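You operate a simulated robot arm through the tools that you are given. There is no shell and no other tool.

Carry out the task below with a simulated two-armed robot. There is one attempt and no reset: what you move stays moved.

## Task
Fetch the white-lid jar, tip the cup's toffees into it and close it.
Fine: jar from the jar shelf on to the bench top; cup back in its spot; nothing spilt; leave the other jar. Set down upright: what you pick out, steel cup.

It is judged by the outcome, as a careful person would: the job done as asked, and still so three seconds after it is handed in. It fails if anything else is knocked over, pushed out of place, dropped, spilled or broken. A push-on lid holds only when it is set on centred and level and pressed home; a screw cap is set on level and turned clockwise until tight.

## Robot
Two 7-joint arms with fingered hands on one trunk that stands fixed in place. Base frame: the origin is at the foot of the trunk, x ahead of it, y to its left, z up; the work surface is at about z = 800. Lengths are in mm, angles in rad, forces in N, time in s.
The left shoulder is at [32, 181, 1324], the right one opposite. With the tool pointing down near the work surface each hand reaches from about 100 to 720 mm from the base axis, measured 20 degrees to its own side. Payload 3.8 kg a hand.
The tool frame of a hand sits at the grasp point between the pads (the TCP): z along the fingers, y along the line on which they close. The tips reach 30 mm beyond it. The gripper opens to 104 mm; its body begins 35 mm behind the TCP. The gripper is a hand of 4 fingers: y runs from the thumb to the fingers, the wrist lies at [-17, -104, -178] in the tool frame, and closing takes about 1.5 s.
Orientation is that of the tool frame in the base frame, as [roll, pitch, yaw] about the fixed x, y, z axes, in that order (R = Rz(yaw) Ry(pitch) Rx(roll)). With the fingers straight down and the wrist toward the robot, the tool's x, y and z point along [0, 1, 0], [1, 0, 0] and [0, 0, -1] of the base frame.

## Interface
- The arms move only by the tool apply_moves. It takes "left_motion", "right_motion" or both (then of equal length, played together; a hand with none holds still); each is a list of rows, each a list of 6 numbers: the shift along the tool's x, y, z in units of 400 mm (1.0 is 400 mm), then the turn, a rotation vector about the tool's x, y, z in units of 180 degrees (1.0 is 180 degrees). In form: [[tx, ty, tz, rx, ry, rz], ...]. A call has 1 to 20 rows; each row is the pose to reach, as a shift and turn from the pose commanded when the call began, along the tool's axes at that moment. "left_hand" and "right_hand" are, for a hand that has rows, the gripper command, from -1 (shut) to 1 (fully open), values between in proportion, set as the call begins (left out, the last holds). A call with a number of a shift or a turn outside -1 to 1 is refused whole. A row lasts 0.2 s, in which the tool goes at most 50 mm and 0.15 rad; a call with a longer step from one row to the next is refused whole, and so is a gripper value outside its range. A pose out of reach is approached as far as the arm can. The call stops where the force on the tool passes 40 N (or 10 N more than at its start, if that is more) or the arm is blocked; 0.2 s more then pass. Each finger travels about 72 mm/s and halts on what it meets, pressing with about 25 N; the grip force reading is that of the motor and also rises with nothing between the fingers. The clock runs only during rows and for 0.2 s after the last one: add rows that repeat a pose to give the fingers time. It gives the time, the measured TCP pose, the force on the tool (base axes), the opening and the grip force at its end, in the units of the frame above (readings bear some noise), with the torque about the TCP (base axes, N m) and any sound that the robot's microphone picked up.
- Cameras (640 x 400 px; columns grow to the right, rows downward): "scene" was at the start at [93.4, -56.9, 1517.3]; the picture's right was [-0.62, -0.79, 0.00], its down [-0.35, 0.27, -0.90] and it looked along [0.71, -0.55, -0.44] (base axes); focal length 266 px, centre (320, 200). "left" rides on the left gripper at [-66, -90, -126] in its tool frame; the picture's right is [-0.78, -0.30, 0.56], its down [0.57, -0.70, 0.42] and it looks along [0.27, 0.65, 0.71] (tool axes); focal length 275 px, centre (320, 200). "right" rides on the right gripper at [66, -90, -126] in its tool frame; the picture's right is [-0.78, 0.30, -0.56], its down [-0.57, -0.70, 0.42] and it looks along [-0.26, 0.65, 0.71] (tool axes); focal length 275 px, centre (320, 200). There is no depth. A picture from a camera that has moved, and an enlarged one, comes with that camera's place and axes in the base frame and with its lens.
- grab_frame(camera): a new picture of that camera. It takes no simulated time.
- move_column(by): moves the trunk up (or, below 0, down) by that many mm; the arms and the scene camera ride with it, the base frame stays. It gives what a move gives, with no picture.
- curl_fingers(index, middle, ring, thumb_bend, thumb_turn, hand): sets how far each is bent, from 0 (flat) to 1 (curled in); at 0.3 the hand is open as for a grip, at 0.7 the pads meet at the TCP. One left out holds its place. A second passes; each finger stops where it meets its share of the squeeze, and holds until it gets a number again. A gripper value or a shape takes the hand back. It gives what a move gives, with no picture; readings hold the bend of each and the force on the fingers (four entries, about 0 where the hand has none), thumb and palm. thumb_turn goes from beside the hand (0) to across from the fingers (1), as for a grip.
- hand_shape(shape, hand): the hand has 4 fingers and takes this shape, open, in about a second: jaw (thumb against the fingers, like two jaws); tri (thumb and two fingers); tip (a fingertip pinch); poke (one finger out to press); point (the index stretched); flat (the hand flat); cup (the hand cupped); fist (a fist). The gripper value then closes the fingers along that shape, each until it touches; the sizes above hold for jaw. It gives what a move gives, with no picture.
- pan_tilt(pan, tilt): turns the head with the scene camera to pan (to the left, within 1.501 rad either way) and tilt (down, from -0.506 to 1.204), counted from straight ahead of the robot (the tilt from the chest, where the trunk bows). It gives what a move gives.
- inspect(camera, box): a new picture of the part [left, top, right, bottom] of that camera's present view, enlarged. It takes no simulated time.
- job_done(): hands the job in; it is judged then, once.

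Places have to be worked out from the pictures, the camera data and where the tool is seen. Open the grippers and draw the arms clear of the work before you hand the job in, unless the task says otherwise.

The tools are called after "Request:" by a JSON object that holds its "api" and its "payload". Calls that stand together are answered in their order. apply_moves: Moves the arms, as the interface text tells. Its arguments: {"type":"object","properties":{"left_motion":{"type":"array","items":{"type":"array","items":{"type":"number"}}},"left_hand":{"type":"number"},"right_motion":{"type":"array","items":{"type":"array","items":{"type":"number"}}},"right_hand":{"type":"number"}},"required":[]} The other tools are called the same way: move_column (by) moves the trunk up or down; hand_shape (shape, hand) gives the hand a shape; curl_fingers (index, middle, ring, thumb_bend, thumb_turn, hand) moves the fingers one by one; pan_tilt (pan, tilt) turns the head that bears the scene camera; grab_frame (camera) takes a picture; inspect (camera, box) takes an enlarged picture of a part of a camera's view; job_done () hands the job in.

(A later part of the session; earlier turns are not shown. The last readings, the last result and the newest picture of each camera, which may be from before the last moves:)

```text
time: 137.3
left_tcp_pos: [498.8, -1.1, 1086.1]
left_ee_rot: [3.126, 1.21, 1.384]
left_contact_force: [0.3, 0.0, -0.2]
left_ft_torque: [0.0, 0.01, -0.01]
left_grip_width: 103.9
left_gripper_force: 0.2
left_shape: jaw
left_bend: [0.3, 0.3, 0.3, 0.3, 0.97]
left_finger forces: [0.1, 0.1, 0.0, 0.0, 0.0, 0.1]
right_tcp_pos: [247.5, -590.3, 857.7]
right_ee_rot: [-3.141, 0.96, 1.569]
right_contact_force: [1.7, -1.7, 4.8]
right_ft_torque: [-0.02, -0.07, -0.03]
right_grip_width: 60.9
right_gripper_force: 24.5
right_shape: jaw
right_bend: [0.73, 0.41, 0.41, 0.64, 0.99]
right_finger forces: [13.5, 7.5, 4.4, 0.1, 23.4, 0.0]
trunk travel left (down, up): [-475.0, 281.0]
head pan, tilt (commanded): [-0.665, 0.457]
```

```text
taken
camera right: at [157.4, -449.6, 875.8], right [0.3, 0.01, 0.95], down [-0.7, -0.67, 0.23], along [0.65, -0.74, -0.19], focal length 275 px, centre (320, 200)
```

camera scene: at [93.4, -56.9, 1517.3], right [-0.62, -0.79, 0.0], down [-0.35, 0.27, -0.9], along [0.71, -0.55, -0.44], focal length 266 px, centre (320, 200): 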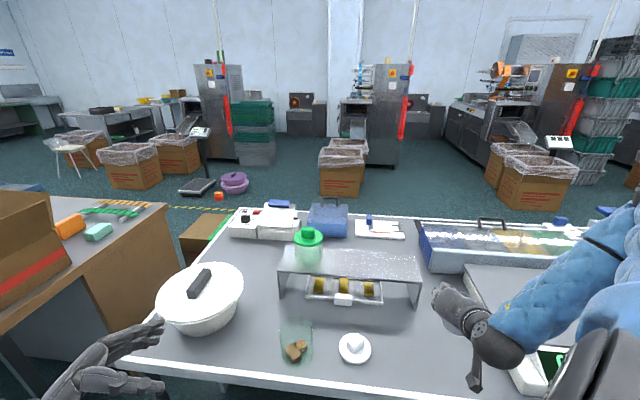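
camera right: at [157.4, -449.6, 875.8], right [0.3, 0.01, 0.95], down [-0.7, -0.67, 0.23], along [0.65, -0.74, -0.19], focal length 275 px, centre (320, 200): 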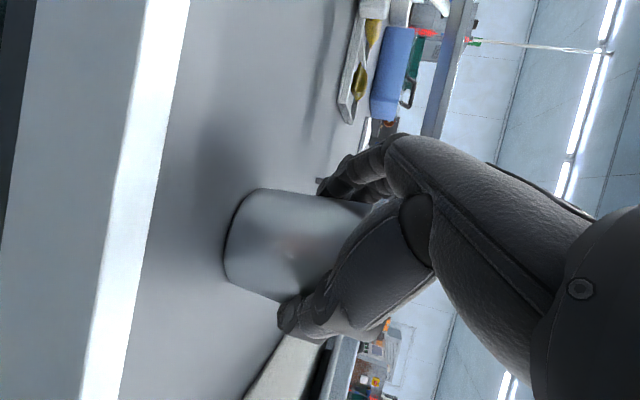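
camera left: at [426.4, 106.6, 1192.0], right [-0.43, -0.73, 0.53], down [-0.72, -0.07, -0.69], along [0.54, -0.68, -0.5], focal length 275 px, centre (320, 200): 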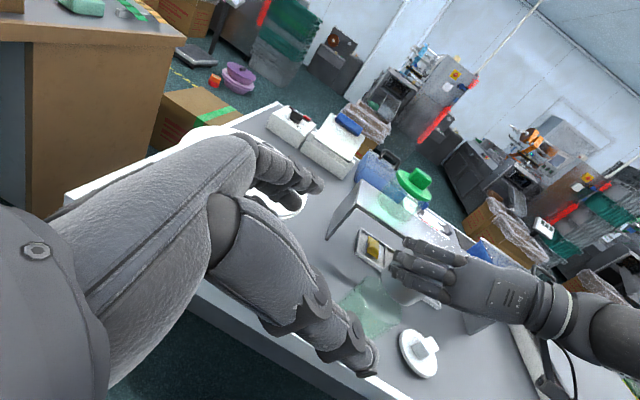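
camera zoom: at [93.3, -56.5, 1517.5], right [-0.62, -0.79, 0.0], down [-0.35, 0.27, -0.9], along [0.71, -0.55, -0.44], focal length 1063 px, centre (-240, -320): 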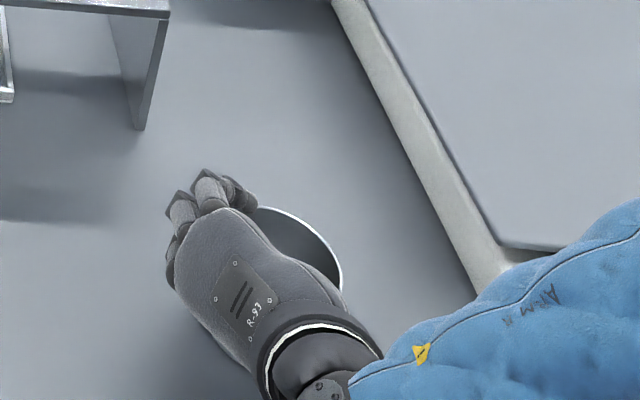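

Seated (4.8 N), and the rim coincides with its first position. I open the hand, widen it, and rise straight up.

Request:
{"api": "apply_moves", "payload": {"right_motion": [[0, 0, 0, 0, 0, 0], [0, 0, 0, 0, 0, 0], [0, 0, 0, 0, 0, 0], [0, 0, 0, 0, 0, 0], [0, 0, 0, 0, 0, 0], [0, 0, 0, 0, 0, 0], [0, 0, 0, 0, 0, 0]], "right_hand": 1.0}}

Request:
{"api": "curl_fingers", "payload": {"hand": "right", "index": 0.2, "middle": 0.2, "ring": 0.2, "thumb_bend": 0.2}}

Request:
{"api": "grab_frame", "payload": {"camera": "right"}}

Request:
{"api": "inspect", "payload": {"camera": "scene", "box": [380, 280, 540, 380]}}

```text
time: 138.9
left_tcp_pos: [498.2, -1.2, 1086.8]
left_ee_rot: [3.124, 1.21, 1.382]
left_contact_force: [0.3, -0.4, -0.8]
left_ft_torque: [-0.01, 0.03, 0.01]
left_grip_width: 103.9
left_gripper_force: 0.0
left_shape: jaw
left_bend: [0.3, 0.3, 0.3, 0.3, 0.97]
left_finger forces: [0.1, 0.0, 0.0, 0.0, 0.1, 0.1]
right_tcp_pos: [246.7, -590.7, 857.3]
right_ee_rot: [3.141, 0.959, 1.568]
right_contact_force: [0.6, 0.0, 0.5]
right_ft_torque: [0.03, 0.03, 0.01]
right_grip_width: 103.6
right_gripper_force: 0.1
right_shape: jaw
right_bend: [0.3, 0.3, 0.3, 0.3, 0.97]
right_finger forces: [0.1, 0.1, 0.1, 0.1, 0.0, 0.0]
trunk travel left (down, up): [-475.0, 281.0]
head pan, tilt (commanded): [-0.665, 0.457]
```

```text
time: 139.9
left_tcp_pos: [498.1, 0.1, 1086.7]
left_ee_rot: [3.127, 1.21, 1.383]
left_contact_force: [-0.2, -0.1, 0.4]
left_ft_torque: [-0.01, -0.02, 0.05]
left_grip_width: 103.9
left_gripper_force: 0.1
left_shape: jaw
left_bend: [0.3, 0.3, 0.3, 0.3, 0.97]
left_finger forces: [0.0, 0.1, 0.0, 0.0, 0.0, 0.1]
right_tcp_pos: [247.7, -590.0, 856.6]
right_ee_rot: [-3.14, 0.959, 1.571]
right_contact_force: [0.6, -0.1, -0.6]
right_ft_torque: [0.05, 0.01, 0.0]
right_grip_width: 125.9
right_gripper_force: 0.0
right_shape: fingers
right_bend: [0.2, 0.2, 0.2, 0.2, 0.97]
right_finger forces: [0.0, 0.0, 0.0, 0.1, 0.1, 0.0]
trunk travel left (down, up): [-475.0, 281.0]
head pan, tilt (commanded): [-0.665, 0.457]
```

```text
taken
camera right: at [157.2, -449.4, 875.5], right [0.3, 0.01, 0.95], down [-0.7, -0.67, 0.22], along [0.65, -0.74, -0.19], focal length 275 px, centre (320, 200)
```

right: 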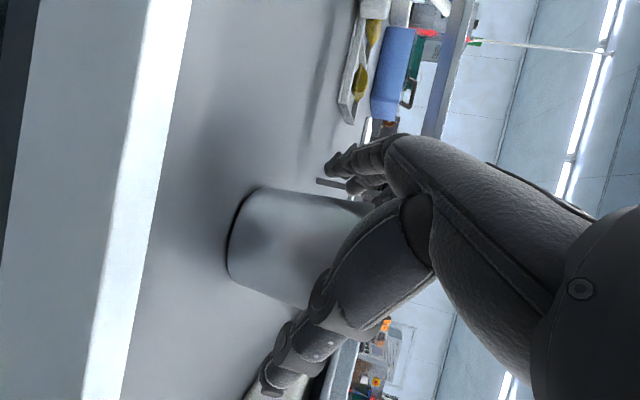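

```text
4.00 times, centred on (460, 330) of scene
camera zoom: at [93.3, -56.8, 1517.4], right [-0.62, -0.79, 0.0], down [-0.35, 0.27, -0.9], along [0.71, -0.55, -0.44], focal length 1063 px, centre (-240, -320)
```

zoom: 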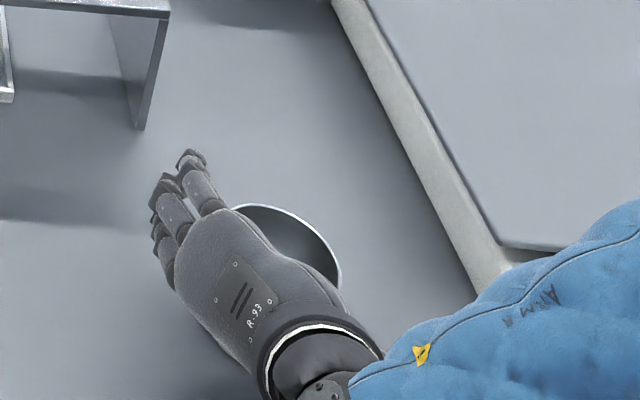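

The cup stands free. I rise straight up 140 mm and check it.

Request:
{"api": "apply_moves", "payload": {"right_motion": [[-0.02, 0, -0.014, 0, 0, 0], [-0.06, 0, -0.042, 0, 0, 0], [-0.11, 0, -0.0771, 0, 0, 0], [-0.17, 0, -0.1191, 0, 0, 0], [-0.23, 0, -0.1612, 0, 0, 0], [-0.287, 0, -0.2011, 0, 0, 0], [-0.287, 0, -0.2011, 0, 0, 0]]}}

Request:
{"api": "inspect", "payload": {"camera": "scene", "box": [380, 280, 540, 380]}}

Request:
{"api": "grab_frame", "payload": {"camera": "right"}}

```text
time: 141.5
left_tcp_pos: [498.6, -1.3, 1085.6]
left_ee_rot: [3.13, 1.208, 1.387]
left_contact_force: [0.5, 0.2, -0.3]
left_ft_torque: [-0.01, -0.02, 0.03]
left_grip_width: 103.9
left_gripper_force: 0.1
left_shape: jaw
left_bend: [0.3, 0.3, 0.3, 0.3, 0.97]
left_finger forces: [0.1, 0.0, 0.0, 0.0, 0.0, 0.0]
right_tcp_pos: [246.2, -589.5, 995.6]
right_ee_rot: [-3.139, 0.957, 1.571]
right_contact_force: [0.0, 0.3, 0.3]
right_ft_torque: [-0.01, -0.02, 0.02]
right_grip_width: 126.4
right_gripper_force: 0.1
right_shape: fingers
right_bend: [0.2, 0.2, 0.2, 0.2, 0.97]
right_finger forces: [0.1, 0.1, 0.1, 0.0, 0.0, 0.0]
trunk travel left (down, up): [-475.0, 281.0]
head pan, tilt (commanded): [-0.665, 0.457]
```

```text
4.00 times, centred on (460, 330) of scene
camera zoom: at [93.4, -57.3, 1517.3], right [-0.62, -0.79, 0.0], down [-0.35, 0.27, -0.9], along [0.71, -0.55, -0.44], focal length 1063 px, centre (-240, -320)
```

zoom: 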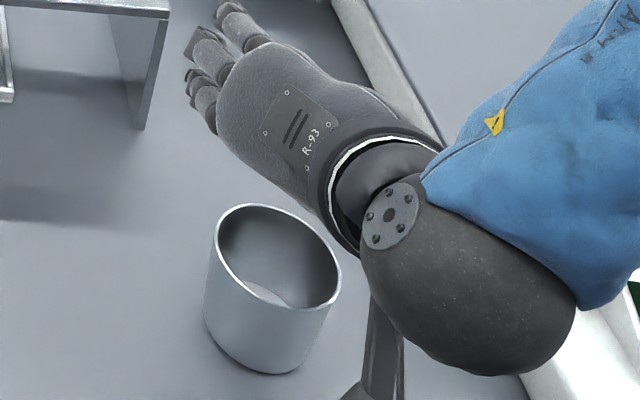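

```text
taken
camera right: at [157.0, -449.1, 1014.0], right [0.3, 0.01, 0.95], down [-0.7, -0.68, 0.22], along [0.65, -0.74, -0.2], focal length 275 px, centre (320, 200)
```

right: 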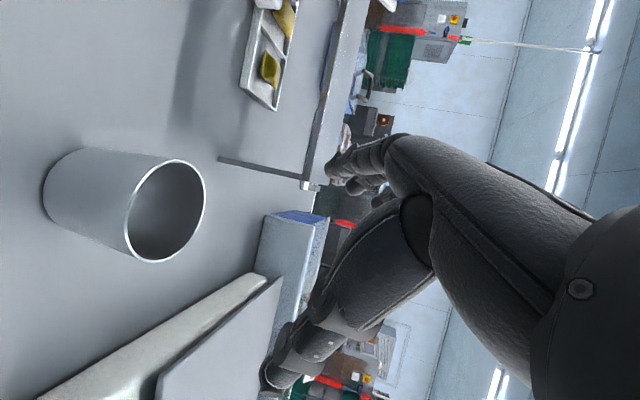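

The cup is empty and exactly back in its spot (same pixels as at the start). Now the lid: I turn the right hand tool-down and move above the lid at about (419, −440).

Request:
{"api": "apply_moves", "payload": {"right_motion": [[0.0259, 0.0541, -0.0391, 0.0007, 0.0382, 0.0014], [0.0518, 0.1081, -0.0782, 0.0015, 0.0764, 0.0028], [0.0776, 0.1622, -0.1173, 0.0022, 0.1145, 0.0042], [0.1035, 0.2163, -0.1565, 0.003, 0.1527, 0.0056], [0.1294, 0.2703, -0.1956, 0.0037, 0.1909, 0.007], [0.1553, 0.3244, -0.2347, 0.0044, 0.2291, 0.0084], [0.1811, 0.3784, -0.2738, 0.0052, 0.2672, 0.0098], [0.207, 0.4325, -0.3129, 0.0059, 0.3054, 0.0112], [0.207, 0.4325, -0.3129, 0.0059, 0.3054, 0.0112], [0.207, 0.4325, -0.3129, 0.0059, 0.3054, 0.0112]], "right_hand": 0.7}}

Request:
{"api": "grab_frame", "payload": {"camera": "right"}}

Request:
{"api": "grab_frame", "payload": {"camera": "scene"}}

```text
time: 143.7
left_tcp_pos: [498.9, -0.5, 1087.4]
left_ee_rot: [3.122, 1.21, 1.379]
left_contact_force: [0.0, 0.6, 0.4]
left_ft_torque: [0.03, 0.0, -0.04]
left_grip_width: 103.8
left_gripper_force: 0.1
left_shape: jaw
left_bend: [0.3, 0.3, 0.3, 0.3, 0.97]
left_finger forces: [0.1, 0.1, 0.0, 0.1, 0.0, 0.1]
right_tcp_pos: [422.2, -442.0, 1001.6]
right_ee_rot: [-3.14, -0.002, 1.53]
right_contact_force: [-0.4, 0.4, 0.5]
right_ft_torque: [0.02, -0.03, 0.02]
right_grip_width: 88.4
right_gripper_force: 0.0
right_shape: jaw
right_bend: [0.28, 0.33, 0.3, 0.4, 0.98]
right_finger forces: [0.0, 0.0, 0.0, 0.0, 0.0, 0.1]
trunk travel left (down, up): [-475.0, 281.0]
head pan, tilt (commanded): [-0.665, 0.457]
```

```text
taken
camera right: at [335.0, -372.5, 1126.9], right [0.26, -0.79, 0.56], down [-0.72, -0.54, -0.43], along [0.64, -0.29, -0.71], focal length 275 px, centre (320, 200)
```

right: 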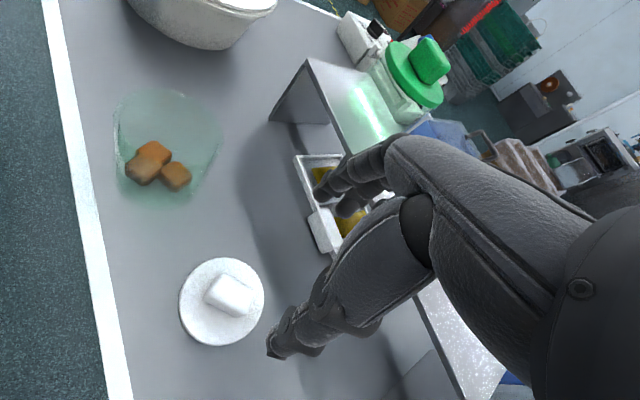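

```text
taken
camera scene: at [93.7, -56.9, 1517.4], right [-0.62, -0.79, 0.0], down [-0.35, 0.27, -0.9], along [0.71, -0.55, -0.44], focal length 266 px, centre (320, 200)
```

scene: 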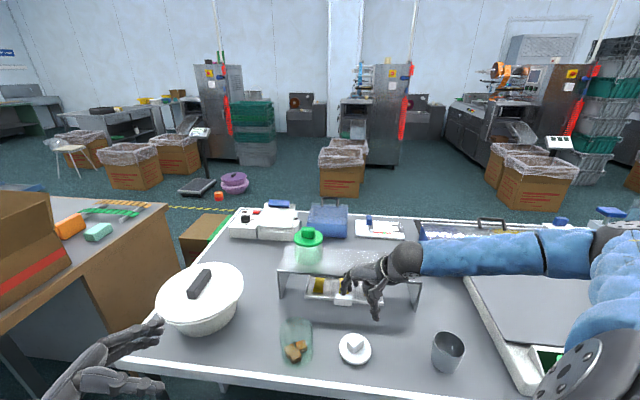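

Reached. The right camera sees both the lid and the open jar; I zoom in to measure each.

Request:
{"api": "inspect", "payload": {"camera": "right", "box": [165, 245, 285, 355]}}

Request:
{"api": "inspect", "payload": {"camera": "right", "box": [90, 70, 240, 220]}}

Request:
{"api": "inspect", "payload": {"camera": "scene", "box": [260, 300, 400, 380]}}

```text
3.64 times, centred on (225, 300) of right
camera zoom: at [335.0, -372.5, 1126.9], right [0.26, -0.79, 0.56], down [-0.72, -0.54, -0.43], along [0.64, -0.29, -0.71], focal length 1001 px, centre (666, -164)
```

zoom: 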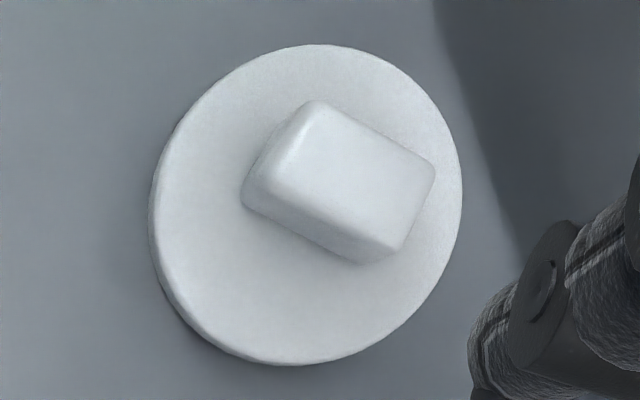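

```text
2.67 times, centred on (165, 145) of right
camera zoom: at [335.0, -372.5, 1126.9], right [0.26, -0.79, 0.56], down [-0.72, -0.54, -0.43], along [0.64, -0.29, -0.71], focal length 734 px, centre (733, 347)
```

zoom: 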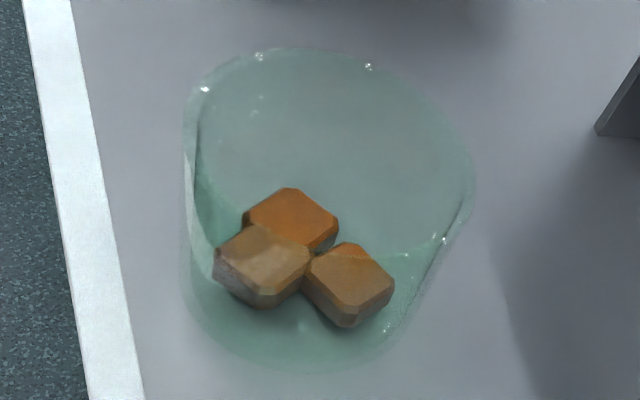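

```text
4.57 times, centred on (330, 340) of scene
camera zoom: at [93.7, -56.9, 1517.4], right [-0.62, -0.79, 0.0], down [-0.35, 0.27, -0.9], along [0.71, -0.55, -0.44], focal length 1215 px, centre (274, -440)
```

zoom: 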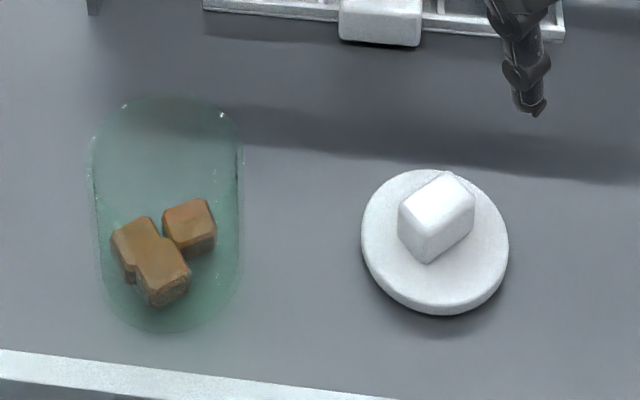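

All three toffees are in the jar. The knob is at TCP + (0, +7.7) – the same offset as my earlier grip – so I go straight down to the lid and close on the knob.

Request:
{"api": "apply_moves", "payload": {"right_motion": [[0, 0, 0.07, 0, 0, 0], [0, 0, 0.15, 0, 0, 0], [0, 0, 0.23, 0, 0, 0], [0, 0, 0.3, 0, 0, 0], [0, 0, 0.35, 0, 0, 0], [0, 0, 0.383, 0, 0, 0], [0, 0, 0.383, 0, 0, 0]]}}

Request:
{"api": "inspect", "payload": {"camera": "right", "box": [180, 160, 380, 360]}}

```text
time: 145.3
left_tcp_pos: [497.1, -1.9, 1087.0]
left_ee_rot: [3.129, 1.211, 1.386]
left_contact_force: [1.4, -0.6, -0.8]
left_ft_torque: [0.02, 0.01, -0.02]
left_grip_width: 103.6
left_gripper_force: 0.1
left_shape: jaw
left_bend: [0.3, 0.3, 0.3, 0.3, 0.97]
left_finger forces: [0.0, 0.1, 0.0, 0.0, 0.0, 0.0]
right_tcp_pos: [417.8, -441.9, 849.0]
right_ee_rot: [-3.141, -0.001, 1.529]
right_contact_force: [-0.2, 0.5, 0.7]
right_ft_torque: [0.02, 0.02, -0.02]
right_grip_width: 88.4
right_gripper_force: 0.1
right_shape: jaw
right_bend: [0.28, 0.33, 0.3, 0.4, 0.98]
right_finger forces: [0.0, 0.0, 0.0, 0.1, 0.0, 0.0]
trunk travel left (down, up): [-475.0, 281.0]
head pan, tilt (commanded): [-0.665, 0.457]
```

```text
2.00 times, centred on (280, 260) of right
camera zoom: at [332.1, -372.4, 974.0], right [0.26, -0.79, 0.56], down [-0.72, -0.54, -0.43], along [0.64, -0.29, -0.71], focal length 551 px, centre (400, 80)
```

zoom: 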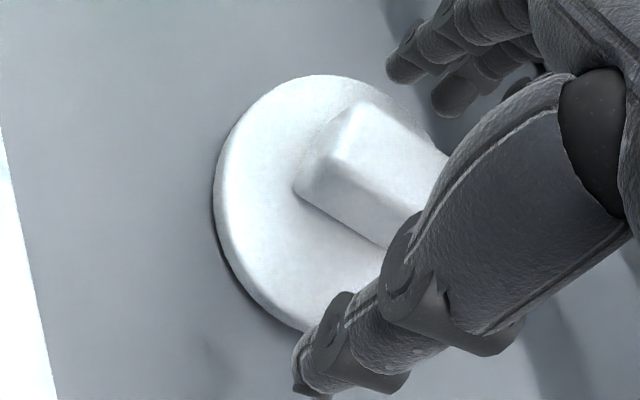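

Aligned. I lower 2 mm and close on the knob.

Request:
{"api": "apply_moves", "payload": {"right_motion": [[0, 0, 0.005, 0, 0, 0], [0, 0, 0.005, 0, 0, 0]]}}

Request:
{"api": "apply_moves", "payload": {"right_motion": [[0, 0, 0, 0, 0, 0], [0, 0, 0, 0, 0, 0], [0, 0, 0, 0, 0, 0], [0, 0, 0, 0, 0, 0], [0, 0, 0, 0, 0, 0], [0, 0, 0, 0, 0, 0], [0, 0, 0, 0, 0, 0], [0, 0, 0, 0, 0, 0]], "right_hand": -1.0}}

Request:
{"api": "inspect", "payload": {"camera": "right", "box": [180, 160, 380, 360]}}

```text
time: 145.9
left_tcp_pos: [498.1, -1.7, 1085.5]
left_ee_rot: [3.13, 1.209, 1.386]
left_contact_force: [-0.3, -0.4, -1.0]
left_ft_torque: [0.0, -0.01, 0.0]
left_grip_width: 104.1
left_gripper_force: 0.1
left_shape: jaw
left_bend: [0.3, 0.3, 0.3, 0.3, 0.97]
left_finger forces: [0.0, 0.0, 0.0, 0.0, 0.0, 0.1]
right_tcp_pos: [418.2, -441.4, 846.6]
right_ee_rot: [-3.139, -0.001, 1.531]
right_contact_force: [-0.3, 0.2, -0.1]
right_ft_torque: [-0.01, 0.03, 0.03]
right_grip_width: 88.6
right_gripper_force: 0.1
right_shape: jaw
right_bend: [0.28, 0.33, 0.3, 0.4, 0.98]
right_finger forces: [0.0, 0.1, 0.1, 0.0, 0.1, 0.0]
trunk travel left (down, up): [-475.0, 281.0]
head pan, tilt (commanded): [-0.665, 0.457]
```

```text
time: 147.7
left_tcp_pos: [498.6, -1.7, 1087.0]
left_ee_rot: [3.126, 1.209, 1.383]
left_contact_force: [-0.5, -0.5, -0.2]
left_ft_torque: [-0.01, 0.03, -0.04]
left_grip_width: 103.8
left_gripper_force: 0.1
left_shape: jaw
left_bend: [0.3, 0.3, 0.3, 0.3, 0.97]
left_finger forces: [0.1, 0.1, 0.0, 0.0, 0.1, 0.1]
right_tcp_pos: [420.2, -441.2, 846.4]
right_ee_rot: [-3.138, -0.001, 1.53]
right_contact_force: [1.4, -0.5, 0.0]
right_ft_torque: [-0.05, 0.02, -0.02]
right_grip_width: 22.9
right_gripper_force: 24.7
right_shape: jaw
right_bend: [0.73, 0.57, 0.63, 0.75, 1.0]
right_finger forces: [13.2, 8.0, 0.0, 0.0, 21.9, 0.1]
trunk travel left (down, up): [-475.0, 281.0]
head pan, tilt (commanded): [-0.665, 0.457]
```

```text
2.00 times, centred on (280, 260) of right
camera zoom: at [332.5, -372.1, 972.2], right [0.26, -0.79, 0.56], down [-0.72, -0.54, -0.42], along [0.64, -0.29, -0.71], focal length 551 px, centre (400, 80)
```

zoom: 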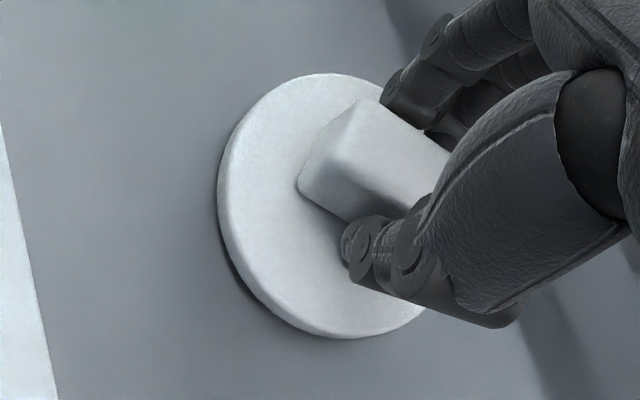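

Knob gripped as before (23 mm). I lift the lid, carry it over the jar and stop ~15 mm above the rim for an alignment check.

Request:
{"api": "apply_moves", "payload": {"right_motion": [[0, 0, -0.06, 0, 0, 0], [0, 0, -0.15, 0, 0, 0], [0, 0, -0.25, 0, 0, 0], [0, 0, -0.34, 0, 0, 0], [0.05, 0.033, -0.3875, 0, 0, 0], [0.12, 0.0786, -0.3875, 0, 0, 0], [0.2, 0.131, -0.3875, 0, 0, 0], [0.28, 0.1834, -0.3875, 0, 0, 0], [0.33, 0.2161, -0.3875, 0, 0, 0], [0.3407, 0.2231, -0.37, 0, 0, 0], [0.3407, 0.2231, -0.32, 0, 0, 0], [0.3407, 0.2231, -0.275, 0, 0, 0], [0.3407, 0.2231, -0.275, 0, 0, 0], [0.3407, 0.2231, -0.275, 0, 0, 0]]}}

Request:
{"api": "grab_frame", "payload": {"camera": "scene"}}

Request:
{"api": "grab_frame", "payload": {"camera": "right"}}

Request:
{"api": "grab_frame", "payload": {"camera": "left"}}

```text
time: 150.7
left_tcp_pos: [498.1, -1.2, 1085.6]
left_ee_rot: [3.128, 1.209, 1.385]
left_contact_force: [0.2, 0.2, -0.4]
left_ft_torque: [0.02, 0.01, -0.01]
left_grip_width: 103.9
left_gripper_force: 0.1
left_shape: jaw
left_bend: [0.3, 0.3, 0.3, 0.3, 0.97]
left_finger forces: [0.0, 0.1, 0.0, 0.0, 0.1, 0.1]
right_tcp_pos: [515.0, -310.3, 955.6]
right_ee_rot: [-3.14, -0.002, 1.531]
right_contact_force: [-0.3, 0.5, -0.9]
right_ft_torque: [0.03, 0.02, 0.0]
right_grip_width: 23.1
right_gripper_force: 24.8
right_shape: jaw
right_bend: [0.73, 0.57, 0.63, 0.75, 1.0]
right_finger forces: [13.1, 8.2, 0.1, 0.1, 21.8, 0.0]
trunk travel left (down, up): [-475.0, 281.0]
head pan, tilt (commanded): [-0.665, 0.457]
```

```text
taken
camera scene: at [93.5, -56.8, 1517.4], right [-0.62, -0.79, 0.0], down [-0.35, 0.27, -0.9], along [0.71, -0.55, -0.44], focal length 266 px, centre (320, 200)
```

scene: 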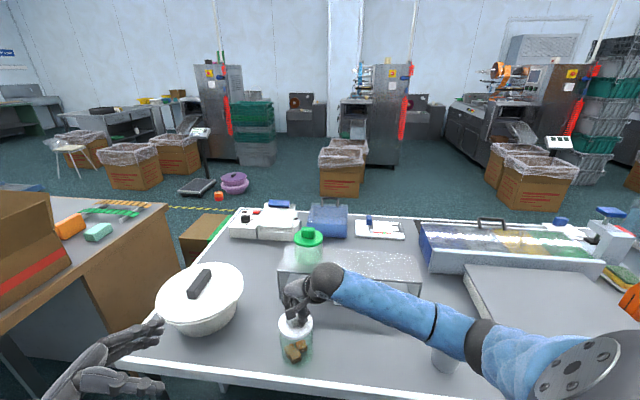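

```text
taken
camera right: at [427.9, -240.2, 1081.3], right [0.27, -0.79, 0.56], down [-0.72, -0.54, -0.42], along [0.64, -0.29, -0.71], focal length 275 px, centre (320, 200)
```

right: 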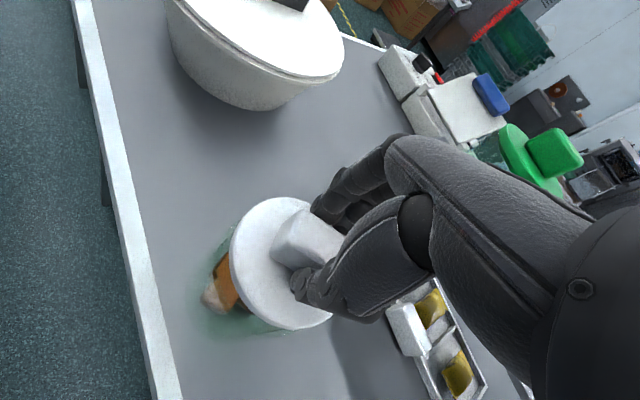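

```text
taken
camera left: at [426.4, 106.6, 1192.0], right [-0.43, -0.73, 0.53], down [-0.72, -0.07, -0.69], along [0.54, -0.68, -0.5], focal length 275 px, centre (320, 200)
```

left: 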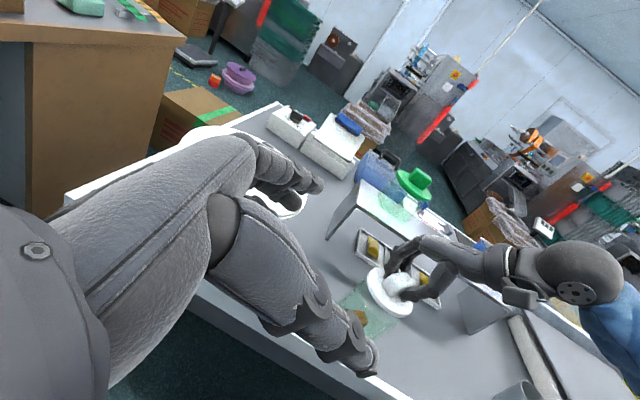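

I zoom both side views to check that the lid is centred over the rim.

Request:
{"api": "inspect", "payload": {"camera": "scene", "box": [260, 295, 340, 370]}}

Request:
{"api": "inspect", "payload": {"camera": "left", "box": [330, 250, 450, 350]}}

Request:
{"api": "inspect", "payload": {"camera": "right", "box": [190, 180, 350, 350]}}

```text
5.33 times, centred on (300, 332) of scene
camera zoom: at [93.5, -56.8, 1517.4], right [-0.62, -0.79, 0.0], down [-0.35, 0.27, -0.9], along [0.71, -0.55, -0.44], focal length 1418 px, centre (427, -507)
```

zoom: 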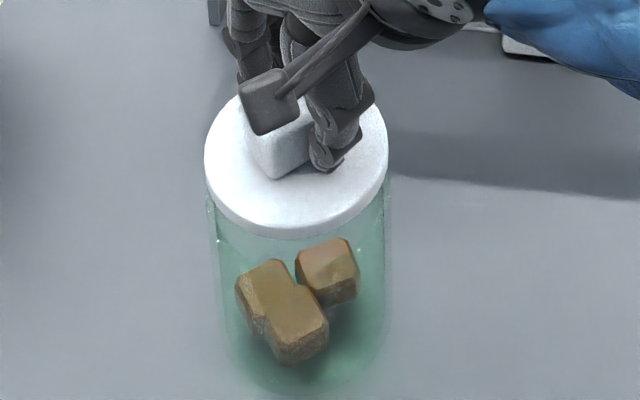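

```text
4.00 times, centred on (390, 300) of left
camera zoom: at [426.4, 106.6, 1192.0], right [-0.43, -0.73, 0.53], down [-0.72, -0.07, -0.69], along [0.54, -0.68, -0.5], focal length 1101 px, centre (40, -200)
```

zoom: 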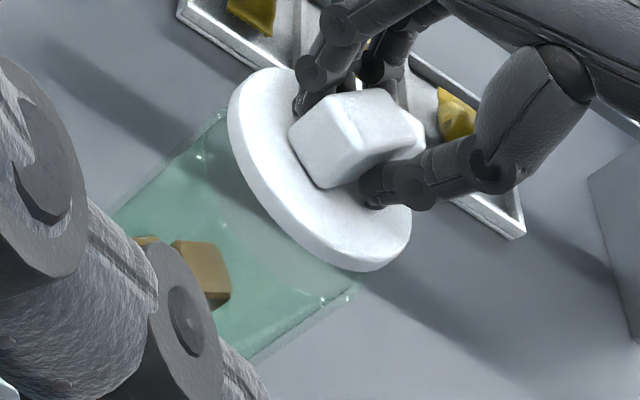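

```text
2.35 times, centred on (270, 265) of right
camera zoom: at [427.9, -240.2, 1081.3], right [0.27, -0.79, 0.56], down [-0.72, -0.54, -0.42], along [0.64, -0.29, -0.71], focal length 648 px, centre (438, 47)
```

zoom: 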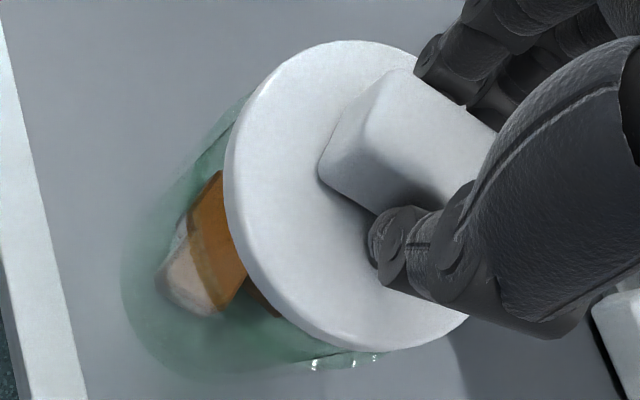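

The lid looks centred to within a couple of mm. The seated height is TCP z ≈ 936.5 (vs ~942 if the plug were sitting on the rim), so I lower in small steps and watch height and force.

Request:
{"api": "apply_moves", "payload": {"right_motion": [[0, 0, 0.005, 0, 0, 0], [0, 0, 0.01, 0, 0, 0], [0, 0, 0.015, 0, 0, 0], [0, 0, 0.02, 0, 0, 0], [0, 0, 0.025, 0, 0, 0], [0, 0, 0.025, 0, 0, 0]]}}

Request:
{"api": "inspect", "payload": {"camera": "scene", "box": [260, 295, 340, 370]}}

Request:
{"api": "inspect", "payload": {"camera": "right", "box": [190, 180, 350, 350]}}

```text
time: 152.1
left_tcp_pos: [498.2, -1.3, 1086.8]
left_ee_rot: [3.127, 1.209, 1.385]
left_contact_force: [-0.2, 0.2, 0.7]
left_ft_torque: [0.01, 0.0, 0.0]
left_grip_width: 103.9
left_gripper_force: 0.1
left_shape: jaw
left_bend: [0.3, 0.3, 0.3, 0.3, 0.97]
left_finger forces: [0.0, 0.0, 0.0, 0.1, 0.0, 0.0]
right_tcp_pos: [514.6, -308.4, 945.9]
right_ee_rot: [-3.14, -0.001, 1.529]
right_contact_force: [0.1, 0.4, -1.5]
right_ft_torque: [0.01, -0.02, 0.01]
right_grip_width: 22.9
right_gripper_force: 24.7
right_shape: jaw
right_bend: [0.73, 0.57, 0.63, 0.75, 1.0]
right_finger forces: [13.2, 8.2, 0.1, 0.0, 21.8, 0.0]
trunk travel left (down, up): [-475.0, 281.0]
head pan, tilt (commanded): [-0.665, 0.457]
```

```text
5.33 times, centred on (300, 332) of scene
camera zoom: at [93.5, -56.8, 1517.4], right [-0.62, -0.79, 0.0], down [-0.35, 0.27, -0.9], along [0.71, -0.55, -0.44], focal length 1418 px, centre (427, -507)
```

zoom: 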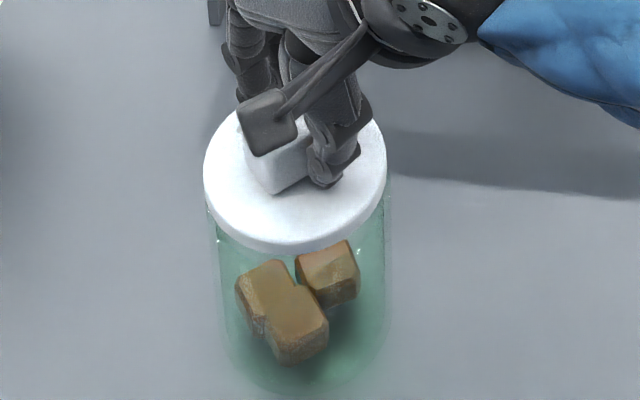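

```text
2.35 times, centred on (270, 265) of right
camera zoom: at [427.5, -238.7, 1072.1], right [0.27, -0.79, 0.56], down [-0.72, -0.54, -0.42], along [0.64, -0.29, -0.71], focal length 648 px, centre (438, 47)
```

zoom: 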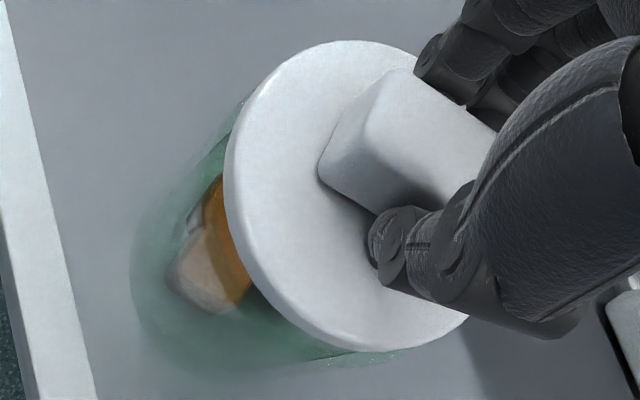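

Let me look more closely at the lid edge against the jar's edges.

Request:
{"api": "inspect", "payload": {"camera": "scene", "box": [280, 310, 320, 345]}}

Request:
{"api": "inspect", "payload": {"camera": "left", "box": [360, 255, 420, 325]}}

```text
11.43 times, centred on (300, 328) of scene
camera zoom: at [93.5, -56.8, 1517.4], right [-0.62, -0.79, 0.0], down [-0.35, 0.27, -0.9], along [0.71, -0.55, -0.44], focal length 3038 px, centre (549, -1257)
```

zoom: 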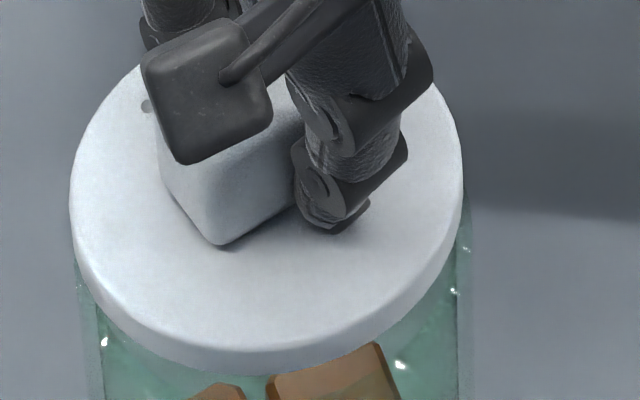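

```text
5.71 times, centred on (390, 290) of left
camera zoom: at [426.4, 106.6, 1192.0], right [-0.43, -0.73, 0.53], down [-0.72, -0.07, -0.69], along [0.54, -0.68, -0.5], focal length 1573 px, centre (-80, -314)
```

zoom: 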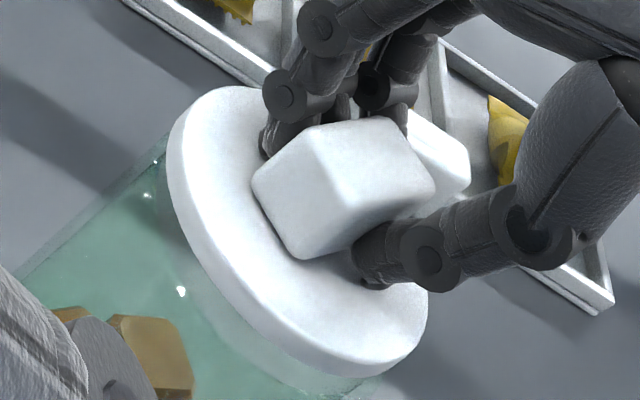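

Alignment is within about a millimetre. I lower on in 1 mm steps to z ≈ 941 and read the force.

Request:
{"api": "apply_moves", "payload": {"right_motion": [[0, 0, 0.0025, 0, 0, 0], [0, 0, 0.005, 0, 0, 0], [0, 0, 0.0075, 0, 0, 0], [0, 0, 0.01, 0, 0, 0], [0, 0, 0.0125, 0, 0, 0], [0, 0, 0.0125, 0, 0, 0]]}}

```text
time: 153.5
left_tcp_pos: [499.0, -1.0, 1086.6]
left_ee_rot: [3.127, 1.209, 1.384]
left_contact_force: [0.9, 0.0, 0.8]
left_ft_torque: [0.03, 0.0, -0.04]
left_grip_width: 104.1
left_gripper_force: 0.1
left_shape: jaw
left_bend: [0.3, 0.3, 0.3, 0.3, 0.97]
left_finger forces: [0.0, 0.0, 0.0, 0.1, 0.0, 0.1]
right_tcp_pos: [514.3, -309.2, 942.1]
right_ee_rot: [-3.139, -0.003, 1.53]
right_contact_force: [0.1, -0.6, 0.1]
right_ft_torque: [-0.01, -0.02, -0.02]
right_grip_width: 23.1
right_gripper_force: 24.7
right_shape: jaw
right_bend: [0.73, 0.57, 0.63, 0.75, 1.0]
right_finger forces: [13.1, 8.2, 0.0, 0.0, 22.0, 0.1]
trunk travel left (down, up): [-475.0, 281.0]
head pan, tilt (commanded): [-0.665, 0.457]
```

No contact force yet; continue down 3 mm.

Request:
{"api": "apply_moves", "payload": {"right_motion": [[0, 0, 0.0025, 0, 0, 0], [0, 0, 0.005, 0, 0, 0], [0, 0, 0.0075, 0, 0, 0], [0, 0, 0.0075, 0, 0, 0]]}}

Request:
{"api": "inspect", "payload": {"camera": "scene", "box": [280, 310, 320, 345]}}

```text
time: 154.5
left_tcp_pos: [497.6, -1.5, 1086.5]
left_ee_rot: [3.127, 1.209, 1.387]
left_contact_force: [0.1, 0.1, -0.2]
left_ft_torque: [-0.02, -0.02, 0.0]
left_grip_width: 103.7
left_gripper_force: 0.0
left_shape: jaw
left_bend: [0.3, 0.3, 0.3, 0.3, 0.97]
left_finger forces: [0.1, 0.0, 0.0, 0.0, 0.0, 0.0]
right_tcp_pos: [514.9, -308.7, 937.8]
right_ee_rot: [-3.141, -0.003, 1.531]
right_contact_force: [-0.3, -1.1, 0.4]
right_ft_torque: [0.01, 0.0, 0.04]
right_grip_width: 23.0
right_gripper_force: 24.2
right_shape: jaw
right_bend: [0.73, 0.57, 0.63, 0.75, 1.0]
right_finger forces: [13.2, 8.3, 0.0, 0.1, 21.9, 0.1]
trunk travel left (down, up): [-475.0, 281.0]
head pan, tilt (commanded): [-0.665, 0.457]
```

```text
11.43 times, centred on (300, 328) of scene
camera zoom: at [93.5, -56.8, 1517.4], right [-0.62, -0.79, 0.0], down [-0.35, 0.27, -0.9], along [0.71, -0.55, -0.44], focal length 3038 px, centre (549, -1257)
```

zoom: 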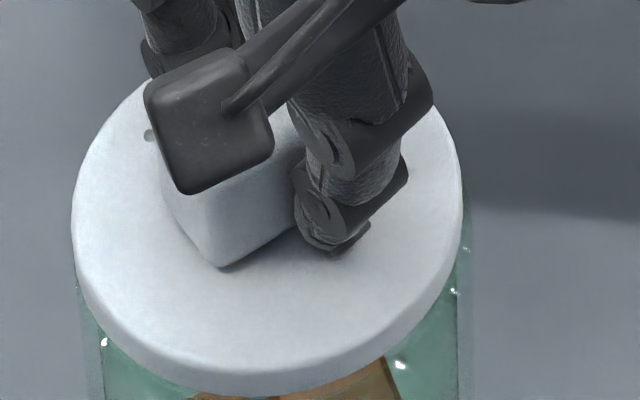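

Height is close to the seated value with almost no force. I keep pressing down in 1 mm steps and listen for the snap.

Request:
{"api": "apply_moves", "payload": {"right_motion": [[0, 0, 0.0025, 0, 0, 0], [0, 0, 0.005, 0, 0, 0], [0, 0, 0.0075, 0, 0, 0], [0, 0, 0.0075, 0, 0, 0]]}}

```text
time: 155.5
left_tcp_pos: [498.2, -1.9, 1087.1]
left_ee_rot: [3.128, 1.21, 1.385]
left_contact_force: [0.0, 0.3, 0.2]
left_ft_torque: [-0.03, -0.02, -0.02]
left_grip_width: 103.9
left_gripper_force: 0.0
left_shape: jaw
left_bend: [0.3, 0.3, 0.3, 0.3, 0.97]
left_finger forces: [0.0, 0.0, 0.0, 0.0, 0.0, 0.0]
right_tcp_pos: [515.2, -308.3, 935.7]
right_ee_rot: [-3.141, -0.002, 1.528]
right_contact_force: [-0.7, 0.2, 2.5]
right_ft_torque: [0.04, 0.02, 0.0]
right_grip_width: 23.0
right_gripper_force: 25.0
right_shape: jaw
right_bend: [0.73, 0.57, 0.63, 0.75, 1.0]
right_finger forces: [14.2, 8.1, 0.0, 0.0, 24.7, 0.0]
trunk travel left (down, up): [-475.0, 281.0]
head pan, tilt (commanded): [-0.665, 0.457]
heard: snap
```

A "snap": the lid went on at the seated height. I press a little more to make sure it's home.

Request:
{"api": "apply_moves", "payload": {"right_motion": [[0, 0, 0.0025, 0, 0, 0], [0, 0, 0.005, 0, 0, 0], [0, 0, 0.005, 0, 0, 0]]}}

Request:
{"api": "inspect", "payload": {"camera": "scene", "box": [280, 310, 320, 345]}}

Request:
{"api": "inspect", "payload": {"camera": "left", "box": [340, 250, 440, 350]}}

```text
time: 156.3
left_tcp_pos: [497.5, -1.8, 1086.8]
left_ee_rot: [3.123, 1.209, 1.381]
left_contact_force: [-0.3, 0.1, -0.5]
left_ft_torque: [-0.02, 0.01, -0.02]
left_grip_width: 104.1
left_gripper_force: 0.0
left_shape: jaw
left_bend: [0.3, 0.3, 0.3, 0.3, 0.97]
left_finger forces: [0.0, 0.1, 0.1, 0.0, 0.1, 0.0]
right_tcp_pos: [515.3, -308.5, 937.0]
right_ee_rot: [3.137, -0.002, 1.529]
right_contact_force: [-0.1, -0.5, 14.4]
right_ft_torque: [0.03, 0.17, -0.01]
right_grip_width: 23.2
right_gripper_force: 24.8
right_shape: jaw
right_bend: [0.73, 0.57, 0.63, 0.75, 1.0]
right_finger forces: [16.2, 8.9, 0.0, 0.0, 32.7, 0.0]
trunk travel left (down, up): [-475.0, 281.0]
head pan, tilt (commanded): [-0.665, 0.457]
```

```text
11.43 times, centred on (300, 328) of scene
camera zoom: at [92.1, -56.1, 1517.6], right [-0.62, -0.79, 0.0], down [-0.35, 0.27, -0.9], along [0.71, -0.55, -0.44], focal length 3038 px, centre (549, -1257)
```

zoom: 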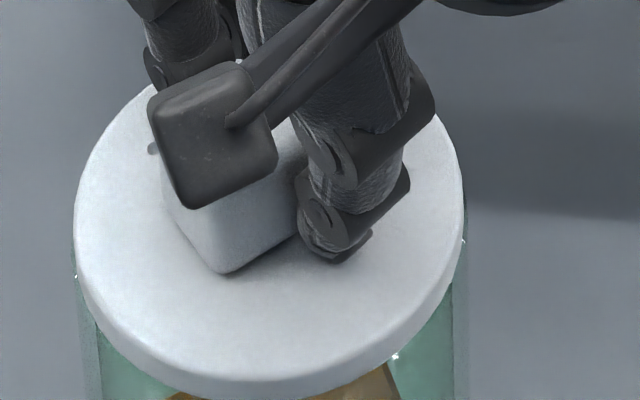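

```text
4.00 times, centred on (390, 300) of left
camera zoom: at [425.3, 107.2, 1192.5], right [-0.43, -0.73, 0.53], down [-0.72, -0.07, -0.69], along [0.54, -0.68, -0.5], focal length 1101 px, centre (40, -200)
```

zoom: 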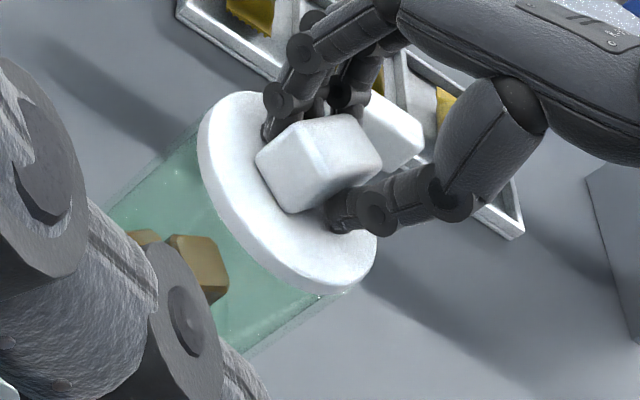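

Lid sits level and centred under 14 N. I ease the push slightly (staying in light contact) and open the fingers, listening for any pop.

Request:
{"api": "apply_moves", "payload": {"right_motion": [[0, 0, -0.0025, 0, 0, 0], [0, 0, -0.0025, 0, 0, 0]]}}

Request:
{"api": "apply_moves", "payload": {"right_motion": [[0, 0, 0, 0, 0, 0], [0, 0, 0, 0, 0, 0], [0, 0, 0, 0, 0, 0], [0, 0, 0, 0, 0, 0], [0, 0, 0, 0, 0, 0], [0, 0, 0, 0, 0, 0]], "right_hand": 0.7}}

Request:
{"api": "inspect", "payload": {"camera": "scene", "box": [280, 310, 320, 345]}}

```text
time: 156.9
left_tcp_pos: [497.0, -0.8, 1086.6]
left_ee_rot: [3.122, 1.208, 1.38]
left_contact_force: [-0.4, -0.8, -0.4]
left_ft_torque: [0.01, 0.0, 0.02]
left_grip_width: 104.0
left_gripper_force: 0.0
left_shape: jaw
left_bend: [0.3, 0.3, 0.3, 0.3, 0.97]
left_finger forces: [0.0, 0.1, 0.0, 0.1, 0.0, 0.0]
right_tcp_pos: [514.3, -308.4, 935.3]
right_ee_rot: [3.139, -0.001, 1.529]
right_contact_force: [1.7, -2.1, 16.5]
right_ft_torque: [0.01, 0.03, -0.04]
right_grip_width: 23.4
right_gripper_force: 25.5
right_shape: jaw
right_bend: [0.73, 0.57, 0.63, 0.75, 1.0]
right_finger forces: [18.9, 9.1, 0.0, 0.0, 30.8, 0.1]
trunk travel left (down, up): [-475.0, 281.0]
head pan, tilt (commanded): [-0.665, 0.457]
```

```text
time: 158.3
left_tcp_pos: [496.7, -1.0, 1087.0]
left_ee_rot: [3.126, 1.211, 1.383]
left_contact_force: [0.0, -0.5, -1.4]
left_ft_torque: [0.01, -0.01, 0.01]
left_grip_width: 103.9
left_gripper_force: 0.0
left_shape: jaw
left_bend: [0.3, 0.3, 0.3, 0.3, 0.97]
left_finger forces: [0.0, 0.0, 0.0, 0.0, 0.0, 0.1]
right_tcp_pos: [514.9, -308.8, 935.4]
right_ee_rot: [-3.141, -0.002, 1.531]
right_contact_force: [-0.2, -0.4, -0.2]
right_ft_torque: [0.0, -0.01, 0.02]
right_grip_width: 88.3
right_gripper_force: 0.1
right_shape: jaw
right_bend: [0.27, 0.33, 0.31, 0.41, 0.98]
right_finger forces: [0.0, 0.1, 0.1, 0.0, 0.0, 0.0]
trunk travel left (down, up): [-475.0, 281.0]
head pan, tilt (commanded): [-0.665, 0.457]
```

```text
11.43 times, centred on (300, 328) of scene
camera zoom: at [93.6, -56.8, 1517.4], right [-0.62, -0.79, 0.0], down [-0.35, 0.27, -0.9], along [0.71, -0.55, -0.44], focal length 3038 px, centre (549, -1257)
```

zoom: 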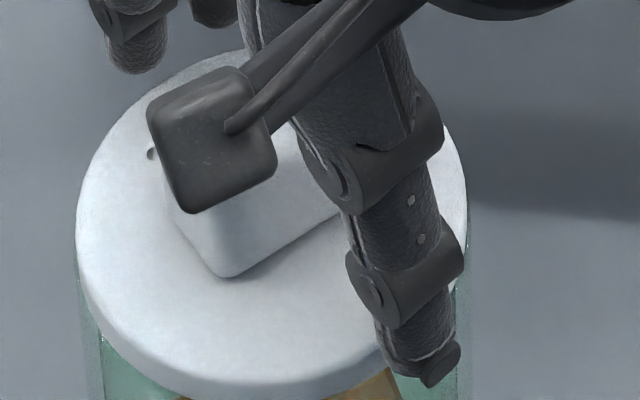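

Released quietly, lid well centred. I raise the right hand straight up and inspect the closed jar.

Request:
{"api": "apply_moves", "payload": {"right_motion": [[0, 0, -0.05, 0, 0, 0], [0, 0, -0.13, 0, 0, 0], [0, 0, -0.23, 0, 0, 0], [0, 0, -0.33, 0, 0, 0], [0, 0, -0.33, 0, 0, 0]]}}

Request:
{"api": "inspect", "payload": {"camera": "scene", "box": [270, 300, 330, 365]}}

Request:
{"api": "grab_frame", "payload": {"camera": "right"}}

Request:
{"api": "inspect", "payload": {"camera": "left", "box": [330, 240, 450, 350]}}

```text
time: 159.5
left_tcp_pos: [498.6, -1.8, 1086.9]
left_ee_rot: [3.124, 1.21, 1.383]
left_contact_force: [-0.1, -0.3, 0.3]
left_ft_torque: [-0.01, 0.02, -0.03]
left_grip_width: 104.0
left_gripper_force: 0.1
left_shape: jaw
left_bend: [0.3, 0.3, 0.3, 0.3, 0.97]
left_finger forces: [0.0, 0.0, 0.0, 0.1, 0.1, 0.1]
right_tcp_pos: [514.1, -310.8, 1066.8]
right_ee_rot: [-3.139, 0.0, 1.532]
right_contact_force: [-0.2, 0.6, -0.5]
right_ft_torque: [-0.02, -0.02, 0.01]
right_grip_width: 88.3
right_gripper_force: 0.1
right_shape: jaw
right_bend: [0.27, 0.33, 0.31, 0.41, 0.98]
right_finger forces: [0.0, 0.1, 0.0, 0.0, 0.0, 0.2]
trunk travel left (down, up): [-475.0, 281.0]
head pan, tilt (commanded): [-0.665, 0.457]
```

```text
6.15 times, centred on (300, 332) of scene
camera zoom: at [93.4, -57.0, 1517.4], right [-0.62, -0.79, 0.0], down [-0.35, 0.27, -0.9], along [0.71, -0.55, -0.44], focal length 1636 px, centre (443, -615)
```

zoom: 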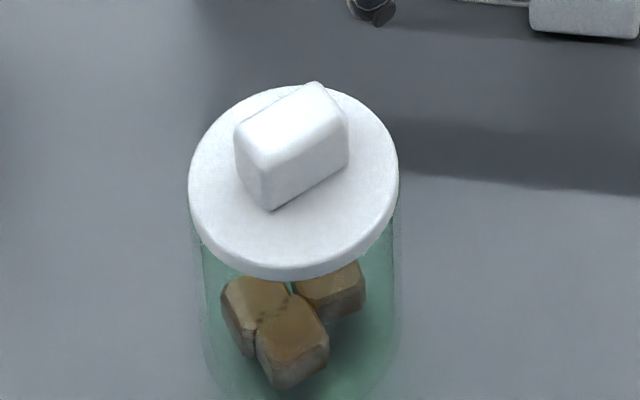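

```text
taken
camera right: at [427.8, -241.5, 1192.8], right [0.27, -0.79, 0.56], down [-0.72, -0.54, -0.42], along [0.64, -0.29, -0.72], focal length 275 px, centre (320, 200)
```

right: 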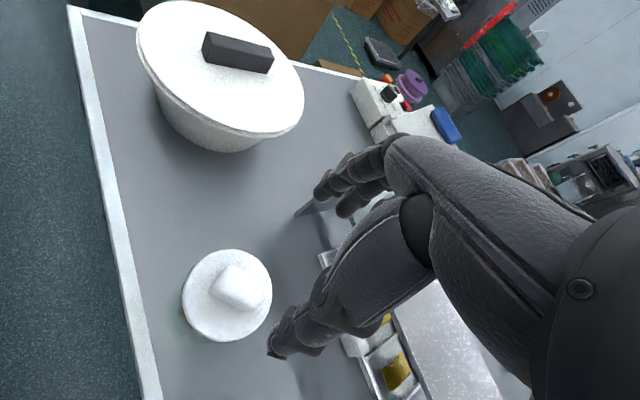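

```text
3.64 times, centred on (390, 295) of left
camera zoom: at [426.3, 106.5, 1192.0], right [-0.43, -0.73, 0.53], down [-0.72, -0.07, -0.69], along [0.54, -0.68, -0.5], focal length 1001 px, centre (66, -146)
```

zoom: 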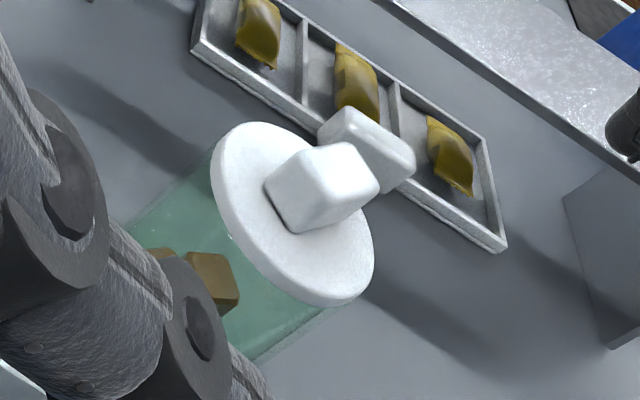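

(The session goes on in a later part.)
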